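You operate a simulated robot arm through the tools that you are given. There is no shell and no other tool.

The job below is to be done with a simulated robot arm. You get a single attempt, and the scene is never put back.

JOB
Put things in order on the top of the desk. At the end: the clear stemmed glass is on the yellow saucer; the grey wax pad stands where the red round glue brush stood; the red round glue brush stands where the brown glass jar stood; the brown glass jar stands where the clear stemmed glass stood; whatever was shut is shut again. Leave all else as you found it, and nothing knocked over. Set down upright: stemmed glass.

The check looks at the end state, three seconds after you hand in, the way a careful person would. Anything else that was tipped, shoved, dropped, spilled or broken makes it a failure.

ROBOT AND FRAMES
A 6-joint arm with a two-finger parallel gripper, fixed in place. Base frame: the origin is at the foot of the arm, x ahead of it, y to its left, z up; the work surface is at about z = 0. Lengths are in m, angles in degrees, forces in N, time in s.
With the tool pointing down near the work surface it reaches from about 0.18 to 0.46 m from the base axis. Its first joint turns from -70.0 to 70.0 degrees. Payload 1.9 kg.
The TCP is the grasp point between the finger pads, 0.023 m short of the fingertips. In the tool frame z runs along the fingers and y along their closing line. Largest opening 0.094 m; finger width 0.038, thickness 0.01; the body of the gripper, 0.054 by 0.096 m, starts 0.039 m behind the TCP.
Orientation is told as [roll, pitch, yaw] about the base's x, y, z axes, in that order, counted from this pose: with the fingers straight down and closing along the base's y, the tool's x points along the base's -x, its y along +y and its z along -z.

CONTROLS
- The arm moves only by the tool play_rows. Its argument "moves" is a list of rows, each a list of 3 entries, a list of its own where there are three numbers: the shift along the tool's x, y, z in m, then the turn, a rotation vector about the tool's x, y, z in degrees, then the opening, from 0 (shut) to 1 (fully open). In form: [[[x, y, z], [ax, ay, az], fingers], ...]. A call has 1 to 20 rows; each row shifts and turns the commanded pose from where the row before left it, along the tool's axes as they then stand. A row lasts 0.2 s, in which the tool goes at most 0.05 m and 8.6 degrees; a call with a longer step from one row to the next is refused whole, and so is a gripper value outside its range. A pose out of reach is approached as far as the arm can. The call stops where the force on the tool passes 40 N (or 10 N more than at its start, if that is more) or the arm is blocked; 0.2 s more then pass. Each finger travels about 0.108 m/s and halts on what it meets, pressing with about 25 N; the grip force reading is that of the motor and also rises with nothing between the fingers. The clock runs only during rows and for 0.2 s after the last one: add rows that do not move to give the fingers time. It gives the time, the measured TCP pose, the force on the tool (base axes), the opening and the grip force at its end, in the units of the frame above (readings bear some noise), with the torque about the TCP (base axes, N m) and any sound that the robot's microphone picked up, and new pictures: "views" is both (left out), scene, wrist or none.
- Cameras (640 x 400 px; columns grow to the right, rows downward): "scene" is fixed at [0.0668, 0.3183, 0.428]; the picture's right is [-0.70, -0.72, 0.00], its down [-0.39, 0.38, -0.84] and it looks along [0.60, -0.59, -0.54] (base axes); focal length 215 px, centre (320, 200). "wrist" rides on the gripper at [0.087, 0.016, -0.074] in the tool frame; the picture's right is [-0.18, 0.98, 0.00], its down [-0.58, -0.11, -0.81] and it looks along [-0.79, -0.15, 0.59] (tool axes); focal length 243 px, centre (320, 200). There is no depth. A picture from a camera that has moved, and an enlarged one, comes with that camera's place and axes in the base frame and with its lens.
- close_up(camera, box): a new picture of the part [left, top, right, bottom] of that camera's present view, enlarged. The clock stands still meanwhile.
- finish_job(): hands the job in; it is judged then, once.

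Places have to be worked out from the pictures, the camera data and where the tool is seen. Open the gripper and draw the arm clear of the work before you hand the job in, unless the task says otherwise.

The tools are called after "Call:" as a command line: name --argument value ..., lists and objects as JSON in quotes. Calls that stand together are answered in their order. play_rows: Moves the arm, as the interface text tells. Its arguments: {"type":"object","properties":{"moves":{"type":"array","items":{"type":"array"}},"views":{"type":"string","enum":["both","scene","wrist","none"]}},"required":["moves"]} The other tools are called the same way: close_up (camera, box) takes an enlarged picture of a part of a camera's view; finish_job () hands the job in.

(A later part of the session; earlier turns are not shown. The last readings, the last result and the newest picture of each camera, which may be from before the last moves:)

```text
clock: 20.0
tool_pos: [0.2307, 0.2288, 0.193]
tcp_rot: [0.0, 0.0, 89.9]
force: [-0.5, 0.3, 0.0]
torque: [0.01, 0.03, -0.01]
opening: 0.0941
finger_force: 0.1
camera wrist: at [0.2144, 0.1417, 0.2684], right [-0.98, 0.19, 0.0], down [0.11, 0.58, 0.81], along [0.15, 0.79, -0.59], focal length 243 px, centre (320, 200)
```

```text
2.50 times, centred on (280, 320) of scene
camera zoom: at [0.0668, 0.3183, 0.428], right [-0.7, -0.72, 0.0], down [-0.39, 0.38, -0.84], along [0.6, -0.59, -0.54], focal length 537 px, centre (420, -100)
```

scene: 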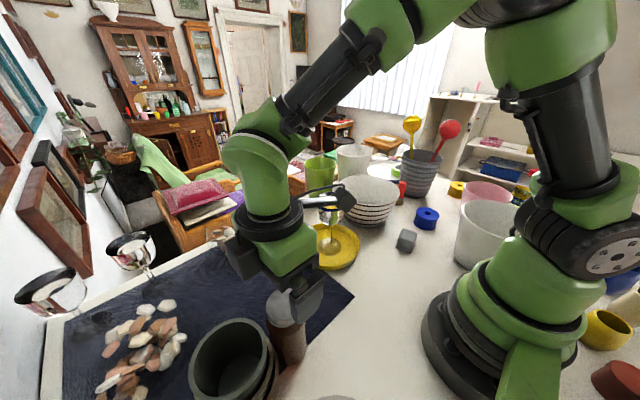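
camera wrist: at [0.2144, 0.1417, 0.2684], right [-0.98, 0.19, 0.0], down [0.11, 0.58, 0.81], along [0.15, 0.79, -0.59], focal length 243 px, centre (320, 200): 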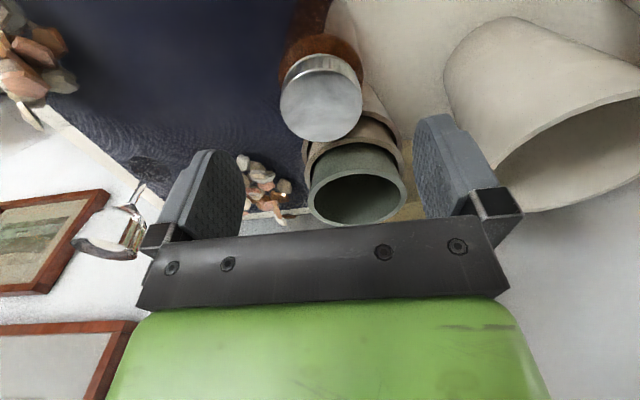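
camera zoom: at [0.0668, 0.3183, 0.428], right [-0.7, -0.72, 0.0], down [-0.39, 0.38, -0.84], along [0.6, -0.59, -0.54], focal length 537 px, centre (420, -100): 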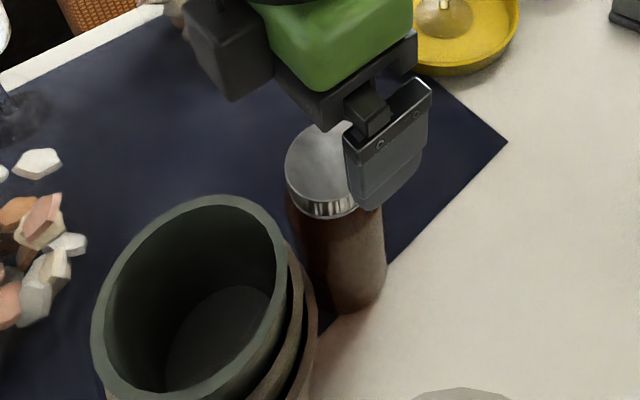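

Lid centre resolves to (0.230, 0.231), radius about 0.026; I nudge 2 mm in +y and descend with the fingers on its ±x sides, TCP to about z = 0.099 (body clear of the lid).

Call:
play_rows --moves '[[[-0.002, 0, 0.02], [0, 0, 0], 1], [[0, 0, 0.025], [0, 0, 0], 1], [[0, 0, 0.025], [0, 0, 0], 1], [[0, 0, 0.023], [0, 0, 0], 1], [[0, 0, 0], [0, 0, 0], 1]]' --views "both"

Call:
close_up --camera "scene" --box '[180, 240, 380, 400]'

```text
clock: 21.2
tool_pos: [0.2296, 0.2306, 0.0993]
tcp_rot: [0.0, 0.0, 89.9]
force: [0.1, 0.0, 0.0]
torque: [-0.02, 0.0, -0.01]
opening: 0.0938
finger_force: 0.1
camera wrist: at [0.214, 0.1429, 0.1738], right [-0.98, 0.19, 0.0], down [0.11, 0.58, 0.81], along [0.15, 0.79, -0.59], focal length 243 px, centre (320, 200)
```

scene: 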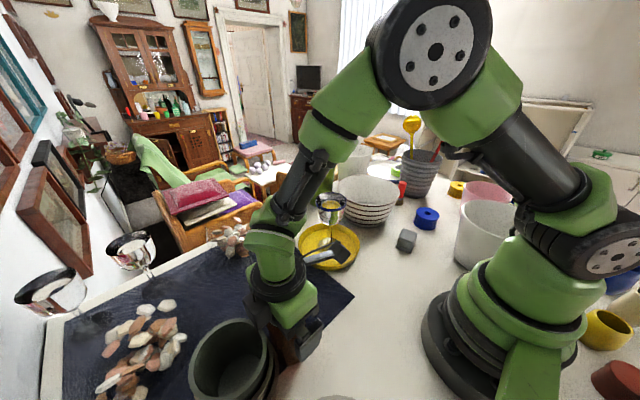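
wrist: 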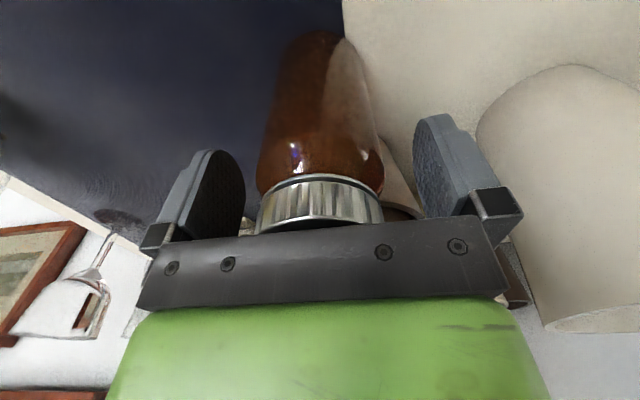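

```text
2.50 times, centred on (280, 320) of scene
camera zoom: at [0.0668, 0.3183, 0.428], right [-0.7, -0.72, 0.0], down [-0.39, 0.38, -0.84], along [0.6, -0.59, -0.54], focal length 537 px, centre (420, -100)
```

zoom: 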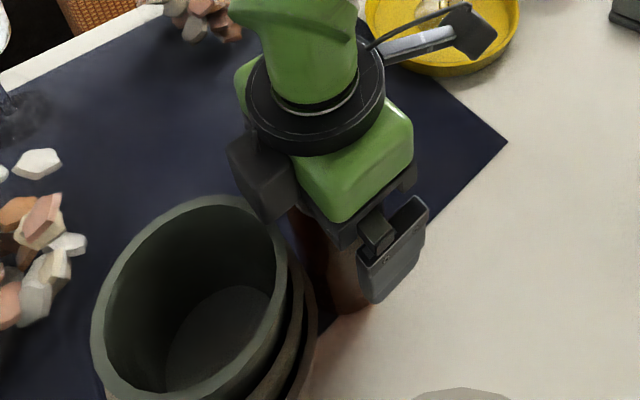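

The jar is centred between the fingers with the pads beside the brown body just below the cap. I close on it.

Call:
play_rows --moves '[[[0, 0, 0], [0, 0, 0], 0.7], [[0, 0, 0], [0, 0, 0], 0.58], [[0, 0, 0], [0, 0, 0], 0.45], [[0, 0, 0], [0, 0, 0], 0.4], [[0, 0, 0], [0, 0, 0], 0.4]]' --views "none"

Call:
play_rows --moves '[[[0, 0, -0.008], [0, 0, 0], 0.4], [[0, 0, -0.012], [0, 0, 0], 0.4], [[0, 0, 0], [0, 0, 0], 0.4]]' --views "both"

Call:
close_up --camera "scene" --box '[180, 240, 380, 400]'

```text
clock: 22.4
tool_pos: [0.2299, 0.2311, 0.0993]
tcp_rot: [0.0, 0.0, 90.0]
force: [1.2, -0.7, 0.7]
torque: [0.03, 0.02, 0.03]
opening: 0.0591
finger_force: 25.6
```

```text
clock: 23.2
tool_pos: [0.2304, 0.2294, 0.1207]
tcp_rot: [0.0, 0.0, 89.9]
force: [-0.3, -0.6, -3.2]
torque: [-0.02, 0.0, 0.0]
opening: 0.0591
finger_force: 25.1
camera wrist: at [0.2143, 0.1425, 0.1943], right [-0.98, 0.19, 0.0], down [0.11, 0.58, 0.81], along [0.15, 0.79, -0.59], focal length 243 px, centre (320, 200)
```

scene: 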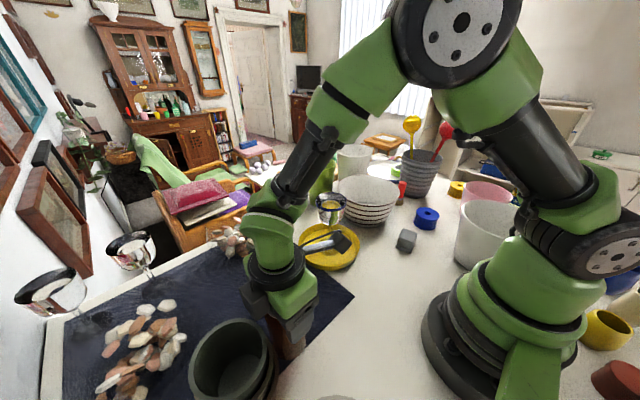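
wrist: 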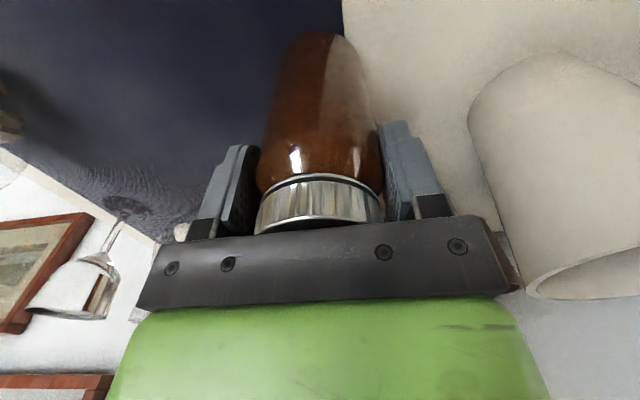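

```text
2.50 times, centred on (280, 320) of scene
camera zoom: at [0.0668, 0.3183, 0.428], right [-0.7, -0.72, 0.0], down [-0.39, 0.38, -0.84], along [0.6, -0.59, -0.54], focal length 537 px, centre (420, -100)
```

zoom: 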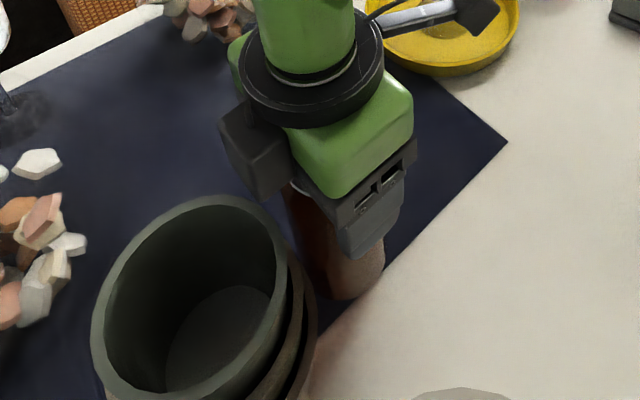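

The jar is held (about 3 N of weight) and off the table. I raise it clear, turn back to yaw 0 so the spread fingers won't point at the pebble bowl, and stop there.

Call:
play_rows --moves '[[[0, 0, -0.025], [0, 0, 0], 0.4], [[0, 0, -0.03], [0, 0, 0], 0.4], [[0, 0, -0.03], [0, 0, 0], 0.4], [[0, 0, 0], [0, 0, 8.2], 0.4], [[0, 0, 0], [0, 0, 8.2], 0.4], [[0, 0, 0], [0, 0, 8.2], 0.4], [[0, 0, 0], [0, 0, 8.2], 0.4], [[0, 0, 0], [0, 0, 8.2], 0.4], [[0, 0, 0], [0, 0, 8.2], 0.4], [[0, 0, 0], [0, 0, 8.2], 0.4], [[0, 0, 0], [0, 0, 8.2], 0.4], [[0, 0, 0], [0, 0, 8.2], 0.4], [[0, 0, 0], [0, 0, 8.2], 0.4], [[0, 0, 0], [0, 0, 8], 0.4], [[0, 0, 0], [0, 0, 0], 0.4]]' --views "both"

Call:
close_up --camera "scene" --box '[180, 200, 300, 280]'

```text
clock: 26.4
tool_pos: [0.2307, 0.2318, 0.2036]
tcp_rot: [0.0, 0.0, -0.3]
force: [-0.6, -0.5, -3.0]
torque: [0.02, 0.05, -0.02]
opening: 0.0592
finger_force: 25.3
camera wrist: at [0.1432, 0.2463, 0.2787], right [0.19, 0.98, 0.0], down [0.58, -0.11, 0.81], along [0.79, -0.15, -0.59], focal length 243 px, centre (320, 200)
```

scene: 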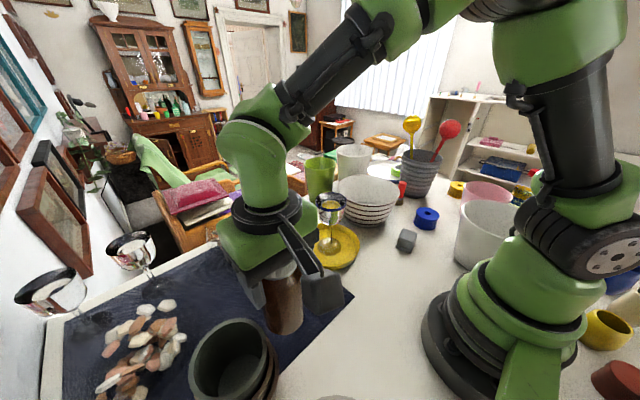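
wrist: 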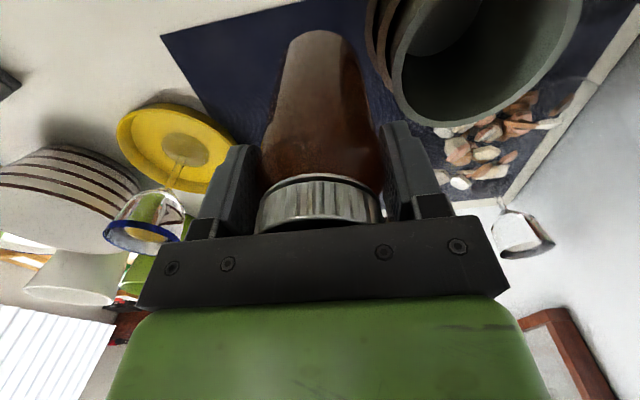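

```text
5.00 times, centred on (240, 240) of scene
camera zoom: at [0.0668, 0.3183, 0.428], right [-0.7, -0.72, 0.0], down [-0.39, 0.38, -0.84], along [0.6, -0.59, -0.54], focal length 1074 px, centre (720, 0)
```

zoom: 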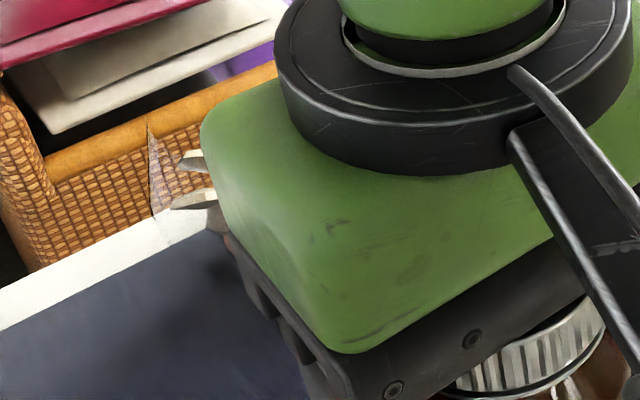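

The jar hangs straight at yaw 0. I carry it out to the glass's old spot at (0.390, 0.2095), lowering to keep within reach.

Call:
play_rows --moves '[[[-0.04, -0.0055, 0.01], [0, 0, 0], 0.4], [[-0.04, -0.0055, 0.01], [0, 0, 0], 0.4], [[-0.04, -0.0055, 0.01], [0, 0, 0], 0.4], [[-0.0395, -0.005, 0.01], [0, 0, 0], 0.4], [[0, 0, 0], [0, 0, 0], 0.4]]' --views "both"

Call:
close_up --camera "scene" --box '[170, 180, 330, 300]'

```text
clock: 27.6
tool_pos: [0.3894, 0.2082, 0.1642]
tcp_rot: [0.0, 0.0, -0.1]
force: [1.2, 0.6, -2.6]
torque: [0.02, 0.02, -0.01]
opening: 0.0592
finger_force: 24.8
camera wrist: at [0.3033, 0.2239, 0.2394], right [0.19, 0.98, 0.0], down [0.58, -0.11, 0.81], along [0.79, -0.15, -0.59], focal length 243 px, centre (320, 200)
```

scene: 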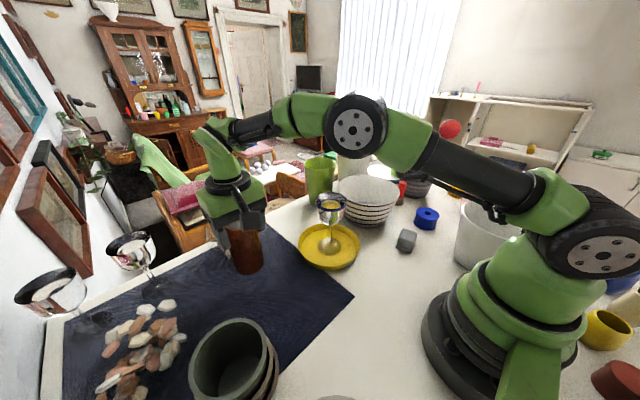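
wrist: 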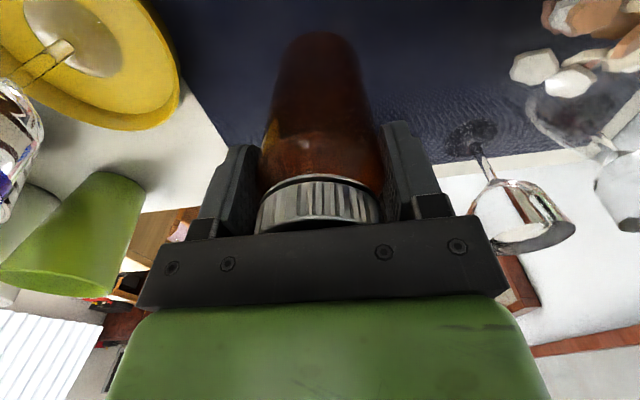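

```text
3.33 times, centred on (250, 240) of scene
camera zoom: at [0.0668, 0.3183, 0.428], right [-0.7, -0.72, 0.0], down [-0.39, 0.38, -0.84], along [0.6, -0.59, -0.54], focal length 716 px, centre (553, 67)
```

zoom: 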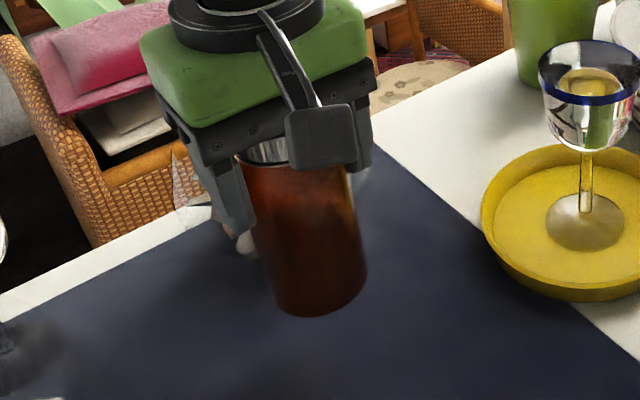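

The jar is over the spot; I lower it to about 7 mm above the mat, then continue in fine steps until contact.

Call:
play_rows --moves '[[[0, 0.001, 0.02], [0, 0, 0], 0.4], [[0, 0, 0.02], [0, 0, 0], 0.4], [[0, 0, 0.013], [0, 0, 0], 0.4], [[0, 0, 0.004], [0, 0, 0], 0.4], [[0, 0, 0], [0, 0, 0], 0.4]]' --views "none"

Call:
play_rows --moves '[[[0, 0, 0.003], [0, 0, 0], 0.4], [[0, 0, 0], [0, 0, 0], 0.4]]' --views "none"

Call:
play_rows --moves '[[[0, 0, 0.0012], [0, 0, 0], 0.4], [[0, 0, 0], [0, 0, 0], 0.4]]' --views "scene"

Call:
close_up --camera "scene" --box '[170, 180, 330, 300]'

```text
clock: 28.8
tool_pos: [0.3887, 0.2097, 0.109]
tcp_rot: [0.0, 0.0, 0.0]
force: [-0.3, -0.1, -2.0]
torque: [0.0, 0.01, 0.01]
opening: 0.0593
finger_force: 25.2
```

```text
clock: 29.4
tool_pos: [0.3901, 0.2099, 0.1051]
tcp_rot: [0.0, -0.1, -0.1]
force: [0.3, -0.5, -1.9]
torque: [-0.04, -0.03, 0.04]
opening: 0.0591
finger_force: 24.9
```

```text
clock: 30.0
tool_pos: [0.3898, 0.2104, 0.1035]
tcp_rot: [0.0, 0.1, -0.1]
force: [0.4, 0.0, -2.7]
torque: [0.01, 0.04, 0.0]
opening: 0.0589
finger_force: 24.7
```

scene: 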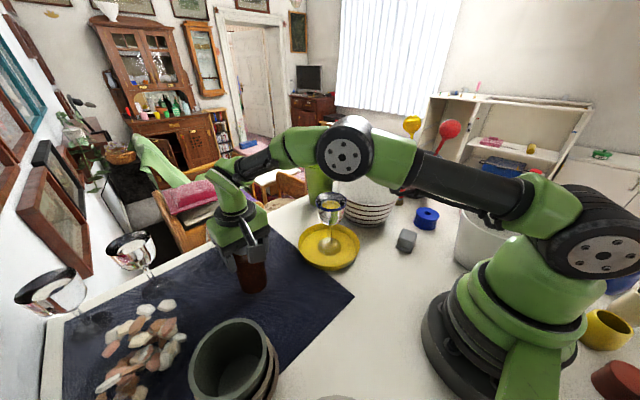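

```text
3.33 times, centred on (250, 240) of scene
camera zoom: at [0.0668, 0.3183, 0.428], right [-0.7, -0.72, 0.0], down [-0.39, 0.38, -0.84], along [0.6, -0.59, -0.54], focal length 716 px, centre (553, 67)
```

zoom: 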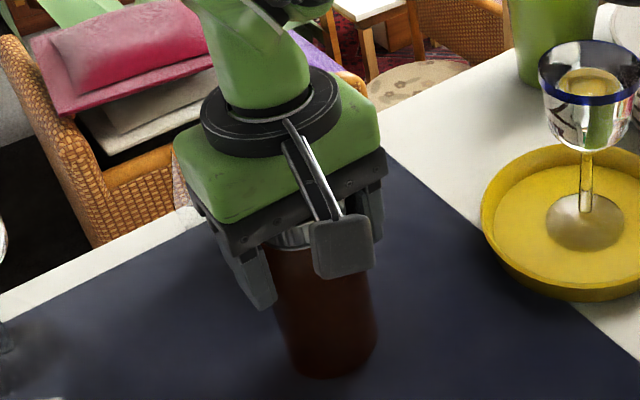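

No contact yet at TCP 0.1035. I continue in 1 mm steps, checking force each time.

Call:
play_rows --moves '[[[0, 0, 0.0012], [0, 0, 0], 0.4], [[0, 0, 0], [0, 0, 0], 0.4]]' --views "none"

Call:
play_rows --moves '[[[0, 0, 0.001], [0, 0, 0], 0.4], [[0, 0, 0], [0, 0, 0], 0.4]]' --views "none"

Call:
play_rows --moves '[[[0, 0, 0.001], [0, 0, 0], 0.4], [[0, 0, 0], [0, 0, 0], 0.4]]' --views "none"

```text
clock: 30.6
tool_pos: [0.3889, 0.2089, 0.1027]
tcp_rot: [0.0, -0.1, -0.1]
force: [0.0, 0.3, -3.1]
torque: [0.01, -0.01, 0.01]
opening: 0.0591
finger_force: 24.8
```

```text
clock: 31.2
tool_pos: [0.39, 0.2102, 0.1003]
tcp_rot: [0.0, 0.0, -0.1]
force: [0.5, -0.1, -2.2]
torque: [-0.03, -0.01, -0.05]
opening: 0.0592
finger_force: 25.0
```

```text
clock: 31.8
tool_pos: [0.3899, 0.2105, 0.1]
tcp_rot: [0.0, -0.1, -0.1]
force: [0.1, 0.1, -2.6]
torque: [0.0, 0.01, -0.02]
opening: 0.0591
finger_force: 24.8
```

Approaching the original grasp height (0.0993) with no contact force yet; another couple of 1 mm steps.

Call:
play_rows --moves '[[[0, 0, 0.001], [0, 0, 0], 0.4], [[0, 0, 0], [0, 0, 0], 0.4]]' --views "none"

Call:
play_rows --moves '[[[0, 0, 0.0008], [0, 0, 0], 0.4], [[0, 0, 0], [0, 0, 0], 0.4]]' --views "none"

```text
clock: 32.4
tool_pos: [0.3891, 0.2107, 0.0989]
tcp_rot: [0.0, 0.1, -0.2]
force: [-2.7, -0.2, 6.2]
torque: [-0.14, 0.24, -0.06]
opening: 0.0591
finger_force: 25.0
```

```text
clock: 33.0
tool_pos: [0.3911, 0.2101, 0.0984]
tcp_rot: [0.0, -0.2, -0.1]
force: [-5.8, 1.3, 21.8]
torque: [-0.26, 0.24, -0.16]
opening: 0.0594
finger_force: 24.9
```

Contact is firm (about 22 N). I back off 1.4 mm to unload, then open gradually.

Call:
play_rows --moves '[[[0, 0, -0.0014], [0, 0, 0], 0.4], [[0, 0, 0], [0, 0, 0], 0.4], [[0, 0, 0], [0, 0, 0], 0.66], [[0, 0, 0], [0, 0, 0], 0.75], [[0, 0, 0], [0, 0, 0], 0.9], [[0, 0, 0], [0, 0, 0], 1], [[0, 0, 0], [0, 0, 0], 1]]' --views "both"

Call:
close_up --camera "scene" --box '[170, 180, 330, 300]'

```text
clock: 34.6
tool_pos: [0.3893, 0.2104, 0.0996]
tcp_rot: [0.0, 0.0, 0.0]
force: [-0.6, -0.7, -0.6]
torque: [0.02, -0.01, -0.03]
opening: 0.0939
finger_force: 0.0
camera wrist: at [0.3036, 0.2253, 0.1743], right [0.19, 0.98, 0.0], down [0.58, -0.11, 0.81], along [0.79, -0.15, -0.59], focal length 243 px, centre (320, 200)
```

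scene: 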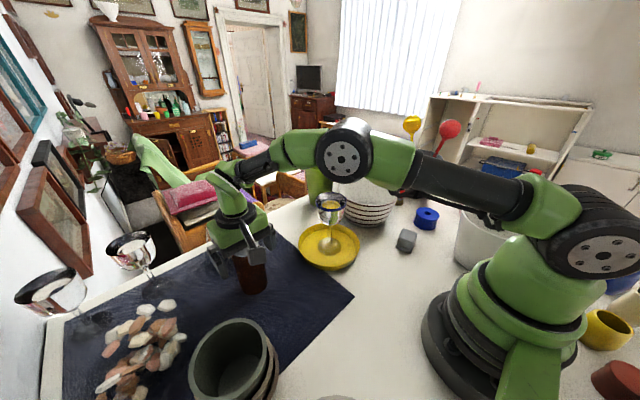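
wrist: 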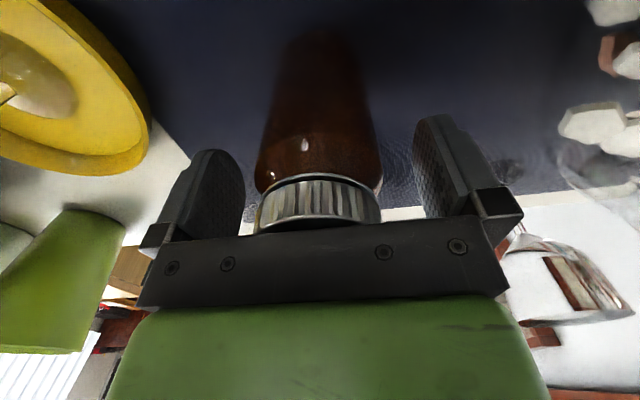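

```text
3.33 times, centred on (250, 240) of scene
camera zoom: at [0.0668, 0.3183, 0.428], right [-0.7, -0.72, 0.0], down [-0.39, 0.38, -0.84], along [0.6, -0.59, -0.54], focal length 716 px, centre (553, 67)
```

zoom: 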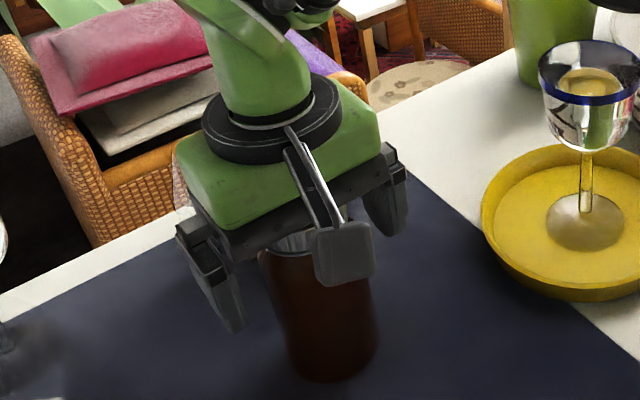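

The jar stands on the glass's old spot. I rise straight clear of the cap, then swing back over high (z about 0.28) toward the brush side.

Call:
play_rows --moves '[[[0, 0, -0.025], [0, 0, 0], 1], [[0, 0, -0.025], [0, 0, 0], 1], [[0, 0, -0.025], [0, 0, 0], 1], [[0.0225, -0.015, -0.025], [0, 0, 0], 1], [[0.0225, -0.015, -0.025], [0, 0, 0], 1], [[0.0225, -0.015, -0.025], [0, 0, 0], 1], [[0.0225, -0.015, -0.025], [0, 0, 0], 1], [[0.004, -0.0375, 0], [0, 0, 0], 1], [[0.004, -0.0375, 0], [0, 0, 0], 1], [[0.004, -0.0375, 0], [0, 0, 0], 1], [[0.004, -0.0375, 0], [0, 0, 0], 1], [[0.004, -0.0375, 0], [0, 0, 0], 1], [[0.004, -0.0375, 0], [0, 0, 0], 1], [[0.004, -0.0375, 0], [0, 0, 0], 1], [[0.004, -0.0375, 0], [0, 0, 0], 1], [[0, 0, 0], [0, 0, 0], 1]]' --views "both"

Call:
close_up --camera "scene" --box '[170, 180, 370, 305]'

```text
clock: 38.0
tool_pos: [0.2655, -0.1512, 0.2742]
tcp_rot: [0.0, 0.0, -0.1]
force: [-0.3, -1.0, -0.7]
torque: [0.02, 0.01, 0.0]
opening: 0.0939
finger_force: 0.1
camera wrist: at [0.1804, -0.136, 0.3484], right [0.19, 0.98, 0.0], down [0.58, -0.11, 0.81], along [0.79, -0.15, -0.59], focal length 243 px, centre (320, 200)
```

scene: 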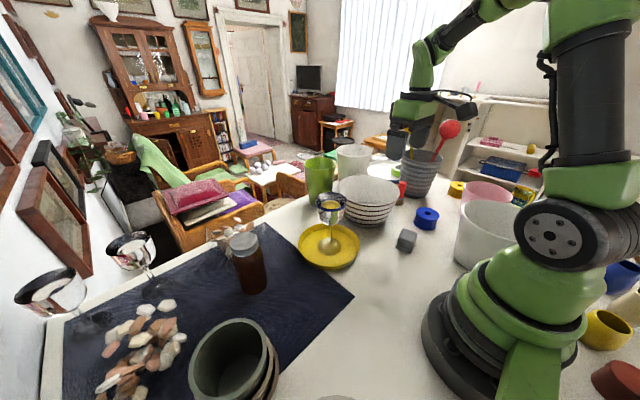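
wrist: 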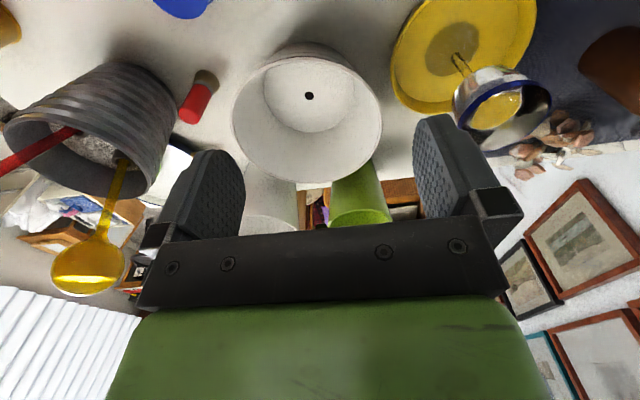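

```text
3.20 times, centred on (270, 242) of scene
camera zoom: at [0.0668, 0.3183, 0.428], right [-0.7, -0.72, 0.0], down [-0.39, 0.38, -0.84], along [0.6, -0.59, -0.54], focal length 688 px, centre (480, 64)
```

zoom: 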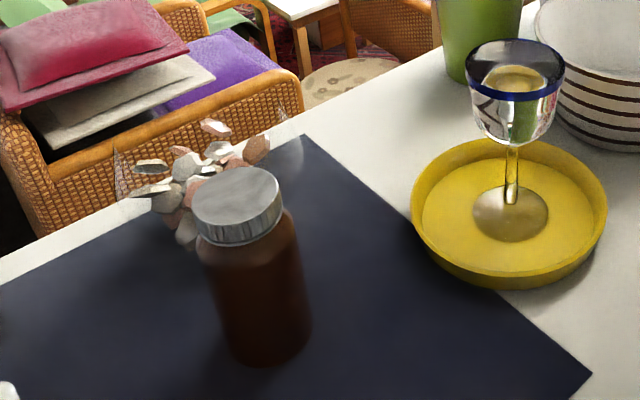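

Both placed items stand well. The brush is visible between the striped bowl and the ribbed pot; I zoom on it and take measurements.

Call:
close_up --camera "wrist" --box '[100, 20, 300, 180]'

Call:
close_up --camera "scene" --box '[330, 150, 450, 250]'

Call:
close_up --camera "wrist" --box '[160, 50, 240, 140]'

```text
2.50 times, centred on (200, 100) of wrist
camera zoom: at [0.1804, -0.136, 0.3484], right [0.19, 0.98, 0.0], down [0.58, -0.11, 0.81], along [0.79, -0.15, -0.59], focal length 606 px, centre (620, 450)
```

zoom: 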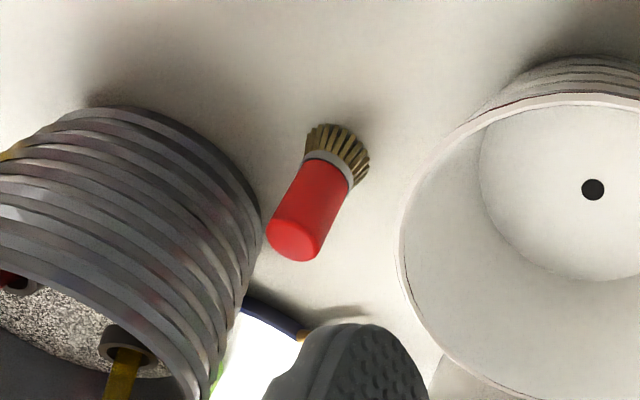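

```text
4.00 times, centred on (390, 200) of scene
camera zoom: at [0.0668, 0.3183, 0.428], right [-0.7, -0.72, 0.0], down [-0.39, 0.38, -0.84], along [0.6, -0.59, -0.54], focal length 859 px, centre (40, 200)
```

zoom: 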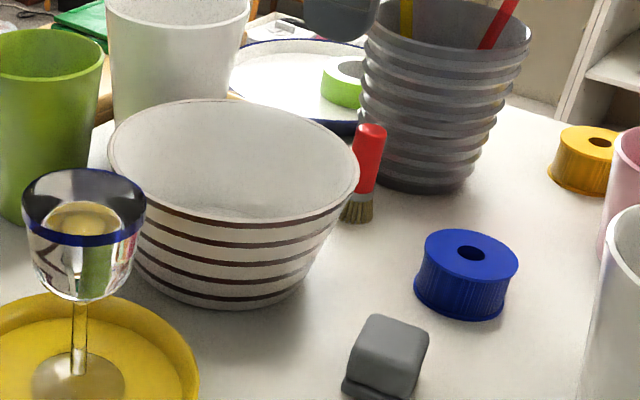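

```text
4.44 times, centred on (200, 95) of wrist
camera zoom: at [0.1804, -0.136, 0.3484], right [0.19, 0.98, 0.0], down [0.58, -0.11, 0.81], along [0.79, -0.15, -0.59], focal length 1078 px, centre (853, 667)
```

zoom: 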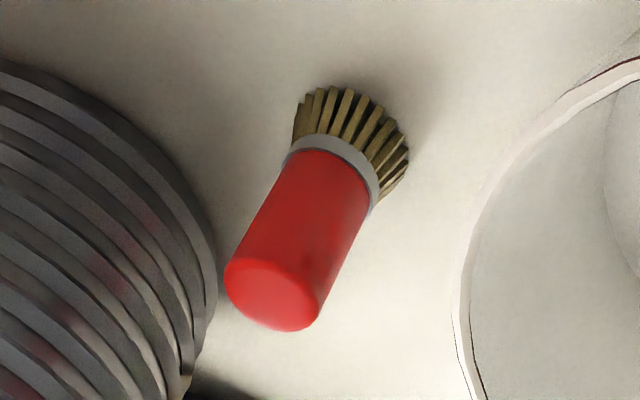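

The brush stands upright on its bristles at about (0.330, -0.335), 0.081 tall, between the bowl (centre (0.375,-0.19)) and the ribbed pot (rim y about -0.378, height 0.15). I turn to yaw -90 (closing along x, camera away from the pot and spoons) and part-close the fingers.

Call:
play_rows --moves '[[[0, 0, 0], [0, 0, 8.2], 1], [[0, 0, 0], [0, 0, 8.2], 0.9], [[0, 0, 0], [0, 0, 8.2], 0.8], [[0, 0, 0], [0, 0, 8.2], 0.7], [[0, 0, 0], [0, 0, 8.2], 0.62], [[0, 0, 0], [0, 0, 8.2], 0.62], [[0, 0, 0], [0, 0, 8.2], 0.62], [[0, 0, 0], [0, 0, 8.2], 0.62], [[0, 0, 0], [0, 0, 8.2], 0.62], [[0, 0, 0], [0, 0, 8.2], 0.62], [[0, 0, 0], [0, 0, 8], 0.62], [[-0.035, 0.011, 0.0185], [0, 0, 0], 0.62], [[-0.035, 0.011, 0.0185], [0, 0, 0], 0.62], [[-0.035, 0.011, 0.0185], [0, 0, 0], 0.62], [[-0.034, 0.011, 0.0185], [0, 0, 0], 0.62], [[0, 0, 0], [0, 0, 0], 0.62]]' --views "both"

Call:
close_up --camera "wrist" --box '[220, 20, 420, 180]'

Call:
close_up --camera "scene" --box '[330, 90, 510, 230]'

```text
clock: 41.4
tool_pos: [0.3089, -0.288, 0.2003]
tcp_rot: [-0.1, 0.1, -90.0]
force: [-1.3, -0.3, -0.4]
torque: [-0.01, -0.02, -0.01]
opening: 0.0584
finger_force: 0.1
camera wrist: at [0.3258, -0.2036, 0.2747], right [0.98, -0.19, 0.0], down [-0.11, -0.58, 0.81], along [-0.15, -0.79, -0.59], focal length 243 px, centre (320, 200)
```

scene: 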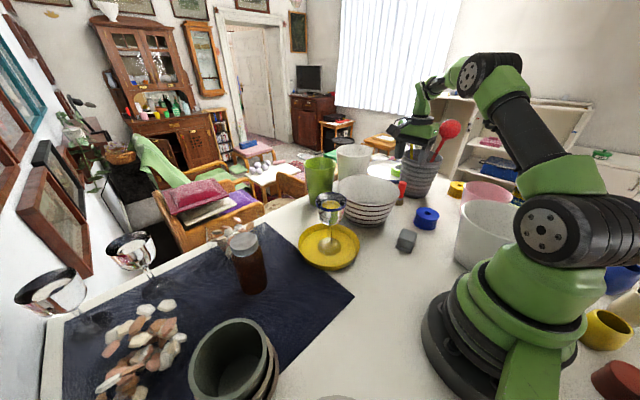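
wrist: 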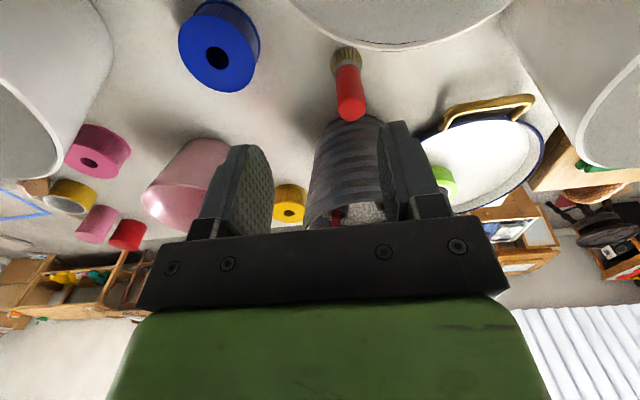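

```text
2.50 times, centred on (320, 100) of wrist
camera zoom: at [0.3258, -0.2036, 0.2747], right [0.98, -0.19, 0.0], down [-0.11, -0.58, 0.81], along [-0.15, -0.79, -0.59], focal length 606 px, centre (320, 450)
```

zoom: 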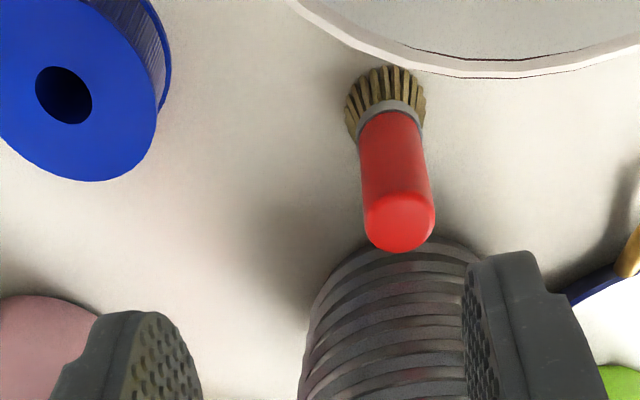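

```text
2.86 times, centred on (420, 160) of scene
camera zoom: at [0.0668, 0.3183, 0.428], right [-0.7, -0.72, 0.0], down [-0.39, 0.38, -0.84], along [0.6, -0.59, -0.54], focal length 614 px, centre (34, 314)
```

zoom: 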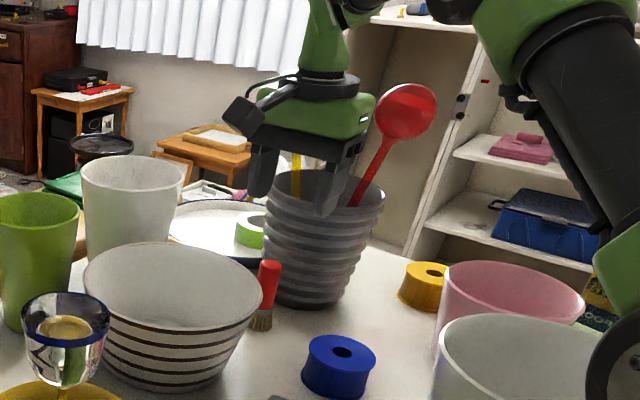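

The brush position from this view is (0.3305, -0.333), top at z = 0.081. I approach to a hover at z about 0.14 to see whether the arm reaches that radius untilted.

Call:
play_rows --moves '[[[-0.015, 0.0072, 0.02], [0, 0, 0], 0.62], [[-0.015, 0.0072, 0.02], [0, 0, 0], 0.62], [[-0.015, 0.0072, 0.02], [0, 0, 0], 0.62], [[0, 0, 0], [0, 0, 0], 0.62]]' --views "both"

Call:
close_up --camera "wrist" --box '[220, 60, 420, 220]'

Call:
close_up --camera "scene" --box '[330, 90, 510, 230]'

```text
clock: 42.4
tool_pos: [0.3274, -0.3255, 0.1459]
tcp_rot: [0.0, 0.1, -90.1]
force: [1.3, 0.5, 0.2]
torque: [0.03, 0.01, -0.01]
opening: 0.0582
finger_force: 0.1
out of reach, approached as far as the arm can: row 3
camera wrist: at [0.3437, -0.2395, 0.221], right [0.98, -0.19, 0.0], down [-0.11, -0.58, 0.81], along [-0.15, -0.79, -0.59], focal length 243 px, centre (320, 200)
```

scene: 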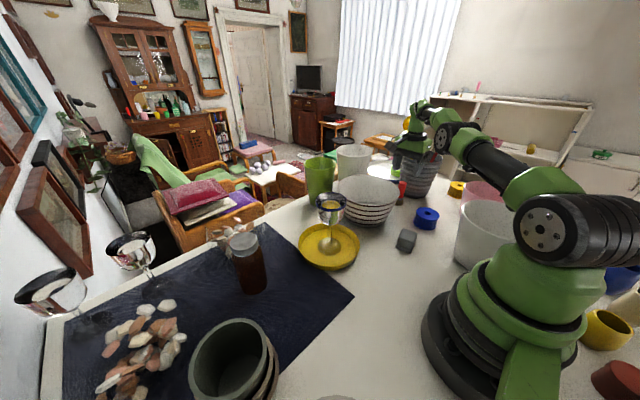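
wrist: 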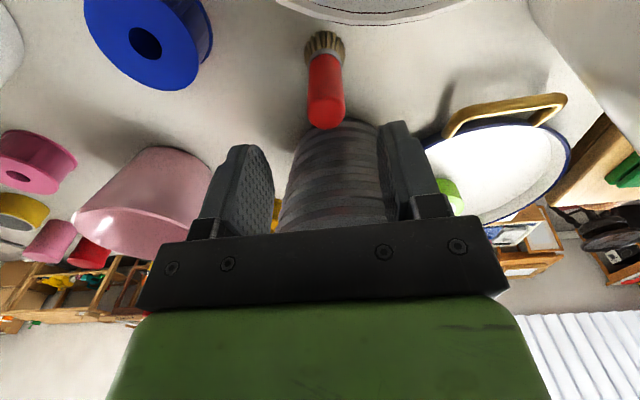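

```text
2.50 times, centred on (320, 140) of wrist
camera zoom: at [0.3437, -0.2395, 0.221], right [0.98, -0.19, 0.0], down [-0.11, -0.58, 0.81], along [-0.15, -0.79, -0.59], focal length 606 px, centre (320, 350)
```

zoom: 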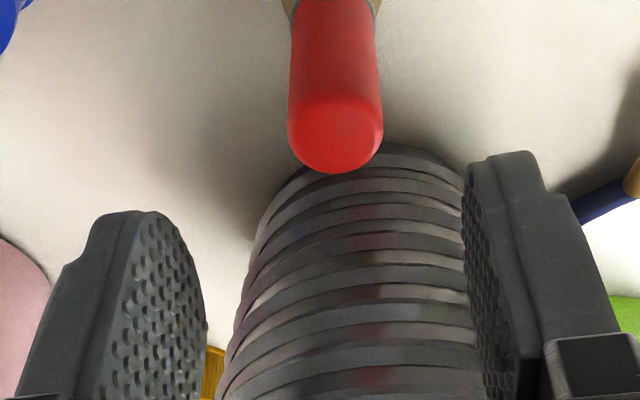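

```text
2.86 times, centred on (420, 160) of scene
camera zoom: at [0.0668, 0.3183, 0.428], right [-0.7, -0.72, 0.0], down [-0.39, 0.38, -0.84], along [0.6, -0.59, -0.54], focal length 614 px, centre (34, 314)
```

zoom: 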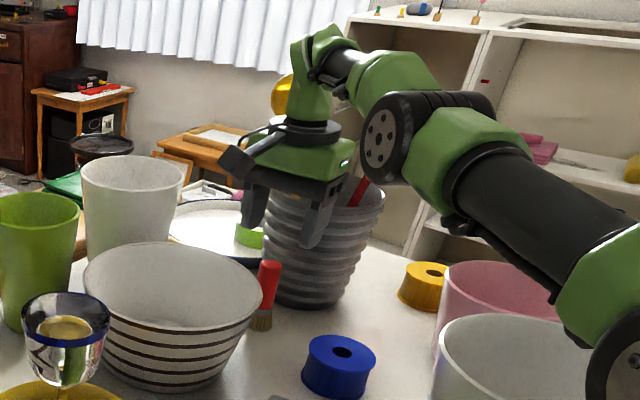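

Reach stops at r = 0.462 untilted, about 8 mm short; brush is at (0.330, -0.3335). I tilt the tool 6° about its closing axis (fingers outward) to gain reach while still closing squarely along x, then shift onto the brush axis at hover height.

Call:
play_rows --moves '[[[0, 0, 0], [0, -3, 0], 0.62], [[0, 0, 0], [0, -3, 0], 0.62], [[-0.0072, 0.0026, 0.0008], [0, 0, 0], 0.62], [[0, 0, 0], [0, 0, 0], 0.62]]' --views "both"

Call:
close_up --camera "wrist" --box '[220, 60, 420, 220]'

Call:
close_up --camera "scene" --box '[330, 90, 510, 230]'

```text
clock: 43.4
tool_pos: [0.3348, -0.3358, 0.1462]
tcp_rot: [0.0, -6.0, -90.1]
force: [0.7, -0.3, -0.3]
torque: [0.04, 0.03, 0.01]
opening: 0.0583
finger_force: 0.2
out of reach, approached as far as the arm can: row 1, 2, 3
camera wrist: at [0.3513, -0.2411, 0.2119], right [0.98, -0.18, 0.02], down [-0.11, -0.49, 0.86], along [-0.15, -0.85, -0.51], focal length 243 px, centre (320, 200)
```

scene: 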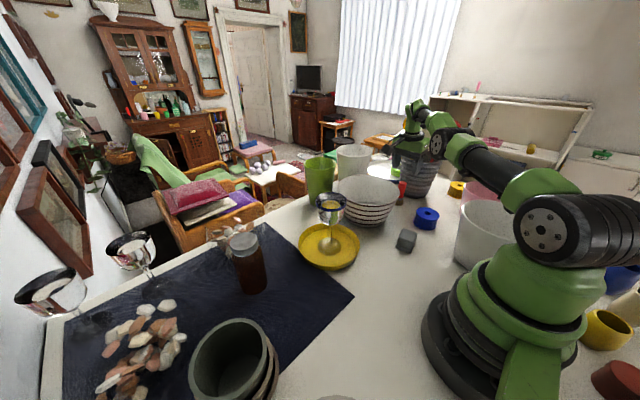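
wrist: 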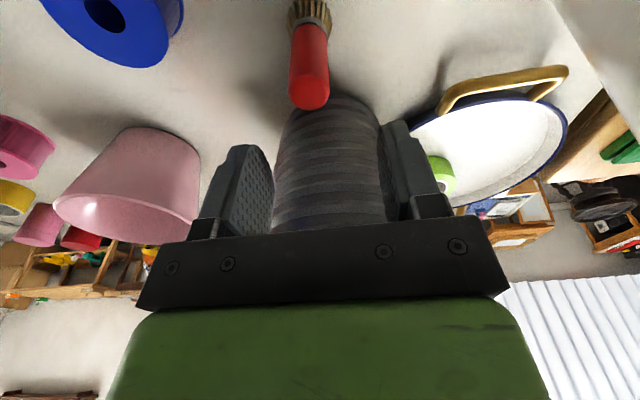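

```text
2.50 times, centred on (320, 140) of wrist
camera zoom: at [0.3513, -0.2411, 0.2119], right [0.98, -0.18, 0.02], down [-0.11, -0.49, 0.86], along [-0.15, -0.85, -0.51], focal length 606 px, centre (320, 350)
```

zoom: 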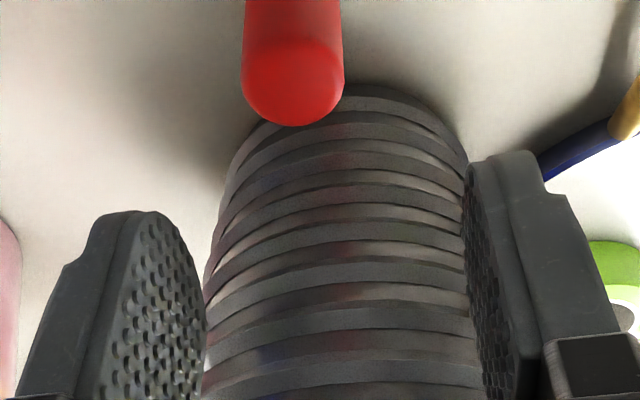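

```text
2.86 times, centred on (420, 160) of scene
camera zoom: at [0.0668, 0.3183, 0.428], right [-0.7, -0.72, 0.0], down [-0.39, 0.38, -0.84], along [0.6, -0.59, -0.54], focal length 614 px, centre (34, 314)
```

zoom: 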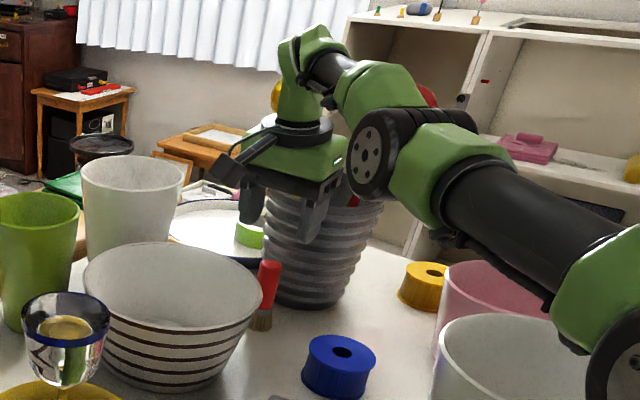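

The tilt gives the reach needed (now at r = 0.474, slightly past the brush and 3–4 mm too far in x). I correct back onto (0.330, -0.3335).

Call:
play_rows --moves '[[[0.006, -0.0035, -0.0006], [0, 0, 0], 0.62], [[0, 0, 0], [0, 0, 0], 0.62]]' --views "wrist"

Call:
close_up --camera "wrist" --box '[220, 20, 420, 180]'

```text
clock: 44.0
tool_pos: [0.3354, -0.331, 0.148]
tcp_rot: [-0.1, -5.9, -90.0]
force: [-0.4, -0.5, 0.1]
torque: [-0.01, 0.0, 0.01]
opening: 0.058
finger_force: 0.1
out of reach, approached as far as the arm can: row 1
camera wrist: at [0.3517, -0.2387, 0.2126], right [0.98, -0.18, 0.02], down [-0.11, -0.5, 0.86], along [-0.15, -0.85, -0.51], focal length 243 px, centre (320, 200)
```

wrist: 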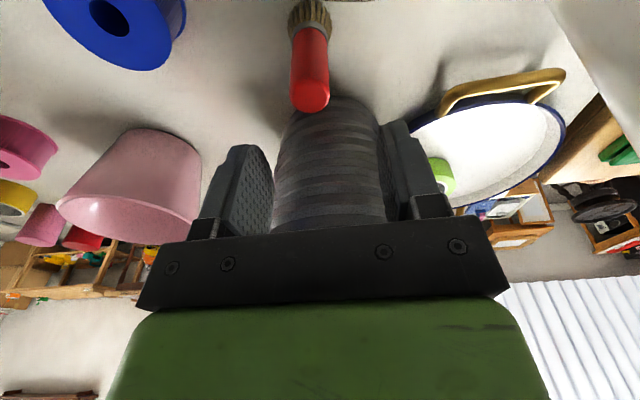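

```text
2.50 times, centred on (320, 100) of wrist
camera zoom: at [0.3517, -0.2387, 0.2126], right [0.98, -0.18, 0.02], down [-0.11, -0.5, 0.86], along [-0.15, -0.85, -0.51], focal length 606 px, centre (320, 450)
```

zoom: 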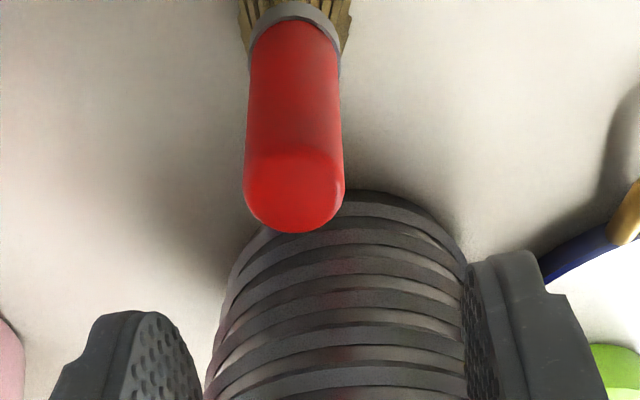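

The pose reading is still pinned by a reach limit at this height. I lower slightly (fingertips stay above the brush top) to see whether the arm then tracks the commanded position.

Call:
play_rows --moves '[[[0.0012, 0, 0.011], [0, 0, 0], 0.62], [[0.0011, 0, 0.011], [0, 0, 0], 0.62], [[0, 0, 0], [0, 0, 0], 0.62], [[0, 0, 0], [0, 0, 0], 0.62]]' --views "both"

Call:
close_up --camera "wrist" --box '[220, 20, 420, 180]'

Call:
close_up --camera "scene" --box '[330, 90, 510, 230]'

```text
clock: 45.0
tool_pos: [0.3347, -0.3316, 0.1245]
tcp_rot: [-0.1, -5.9, -90.0]
force: [0.0, 0.5, -0.6]
torque: [0.0, -0.02, 0.0]
opening: 0.0584
finger_force: 0.1
camera wrist: at [0.3518, -0.2404, 0.1902], right [0.98, -0.18, 0.02], down [-0.11, -0.5, 0.86], along [-0.15, -0.85, -0.51], focal length 243 px, centre (320, 200)
```

scene: 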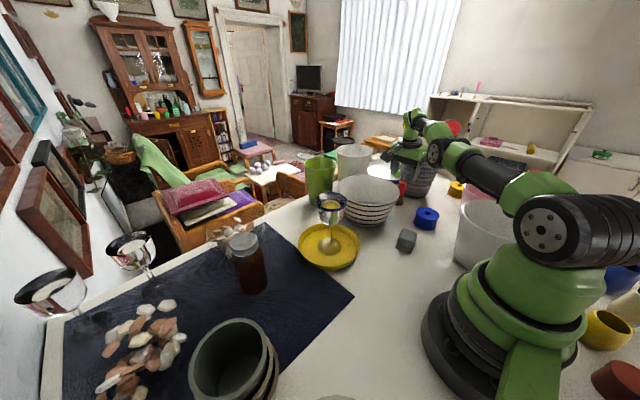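
wrist: 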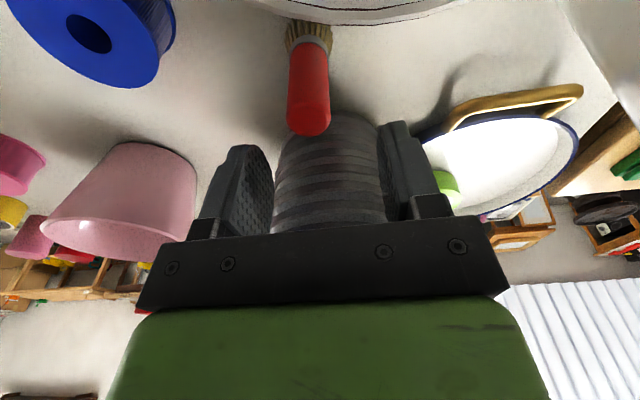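

```text
2.50 times, centred on (320, 100) of wrist
camera zoom: at [0.3518, -0.2404, 0.1902], right [0.98, -0.18, 0.02], down [-0.11, -0.5, 0.86], along [-0.15, -0.85, -0.51], focal length 606 px, centre (320, 450)
```

zoom: 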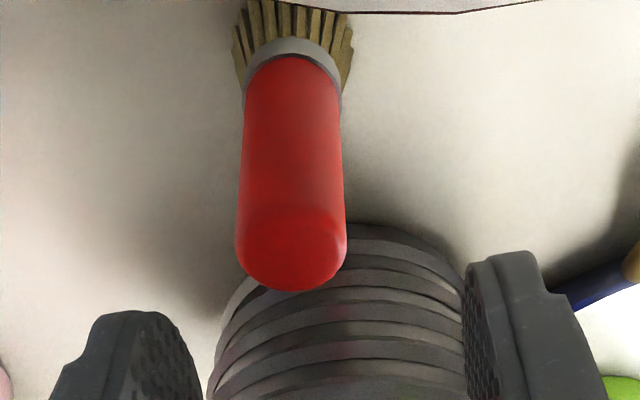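

```text
2.86 times, centred on (420, 160) of scene
camera zoom: at [0.0668, 0.3183, 0.428], right [-0.7, -0.72, 0.0], down [-0.39, 0.38, -0.84], along [0.6, -0.59, -0.54], focal length 614 px, centre (34, 314)
```

zoom: 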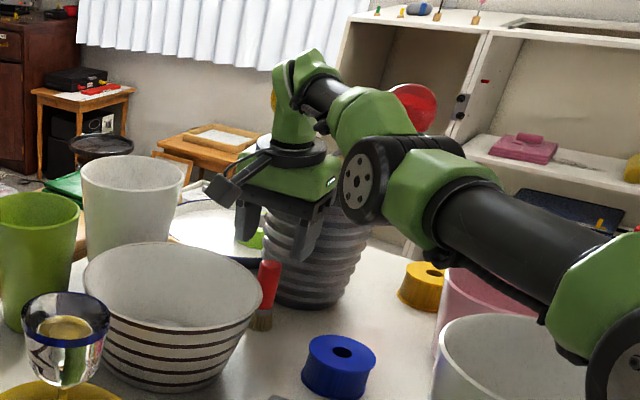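

The arm now tracks exactly: TCP (0.3347, -0.3316, 0.1245), brush (0.330, -0.3335). I shift 4.7 mm in -x and 2 mm in -y, and recheck.

Call:
play_rows --moves '[[[-0.0018, -0.0047, 0.0002], [0, 0, 0], 0.62], [[0.001, 0, 0.0095], [0, 0, 0], 0.62], [[0, 0, 0], [0, 0, 0], 0.62]]' --views "both"

Call:
close_up --camera "wrist" --box '[220, 20, 420, 180]'

```text
clock: 45.8
tool_pos: [0.3333, -0.3362, 0.1152]
tcp_rot: [0.0, -5.9, -90.2]
force: [-0.2, -0.2, 0.4]
torque: [0.0, -0.01, 0.03]
opening: 0.0584
finger_force: 0.0
camera wrist: at [0.3494, -0.2433, 0.1806], right [0.98, -0.18, 0.02], down [-0.11, -0.49, 0.86], along [-0.15, -0.85, -0.51], focal length 243 px, centre (320, 200)
```

scene: 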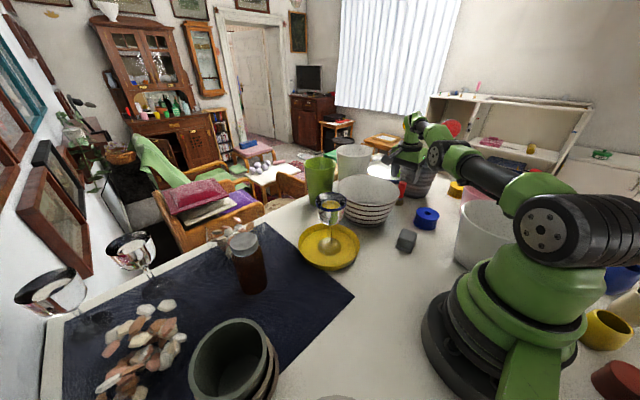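
wrist: 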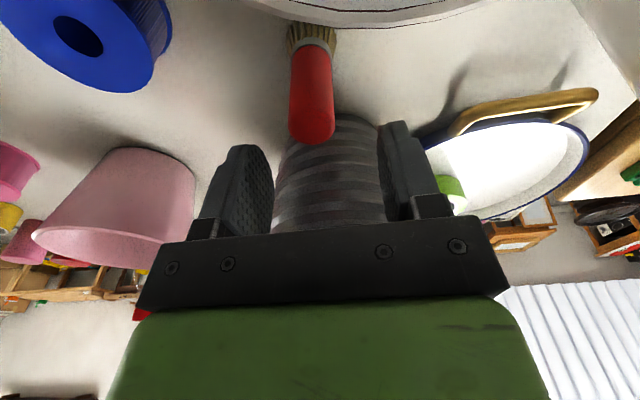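

```text
2.50 times, centred on (320, 100) of wrist
camera zoom: at [0.3494, -0.2433, 0.1806], right [0.98, -0.18, 0.02], down [-0.11, -0.49, 0.86], along [-0.15, -0.85, -0.51], focal length 606 px, centre (320, 450)
```

zoom: 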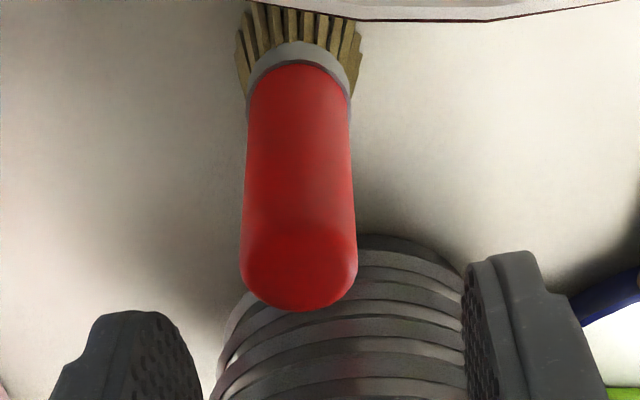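

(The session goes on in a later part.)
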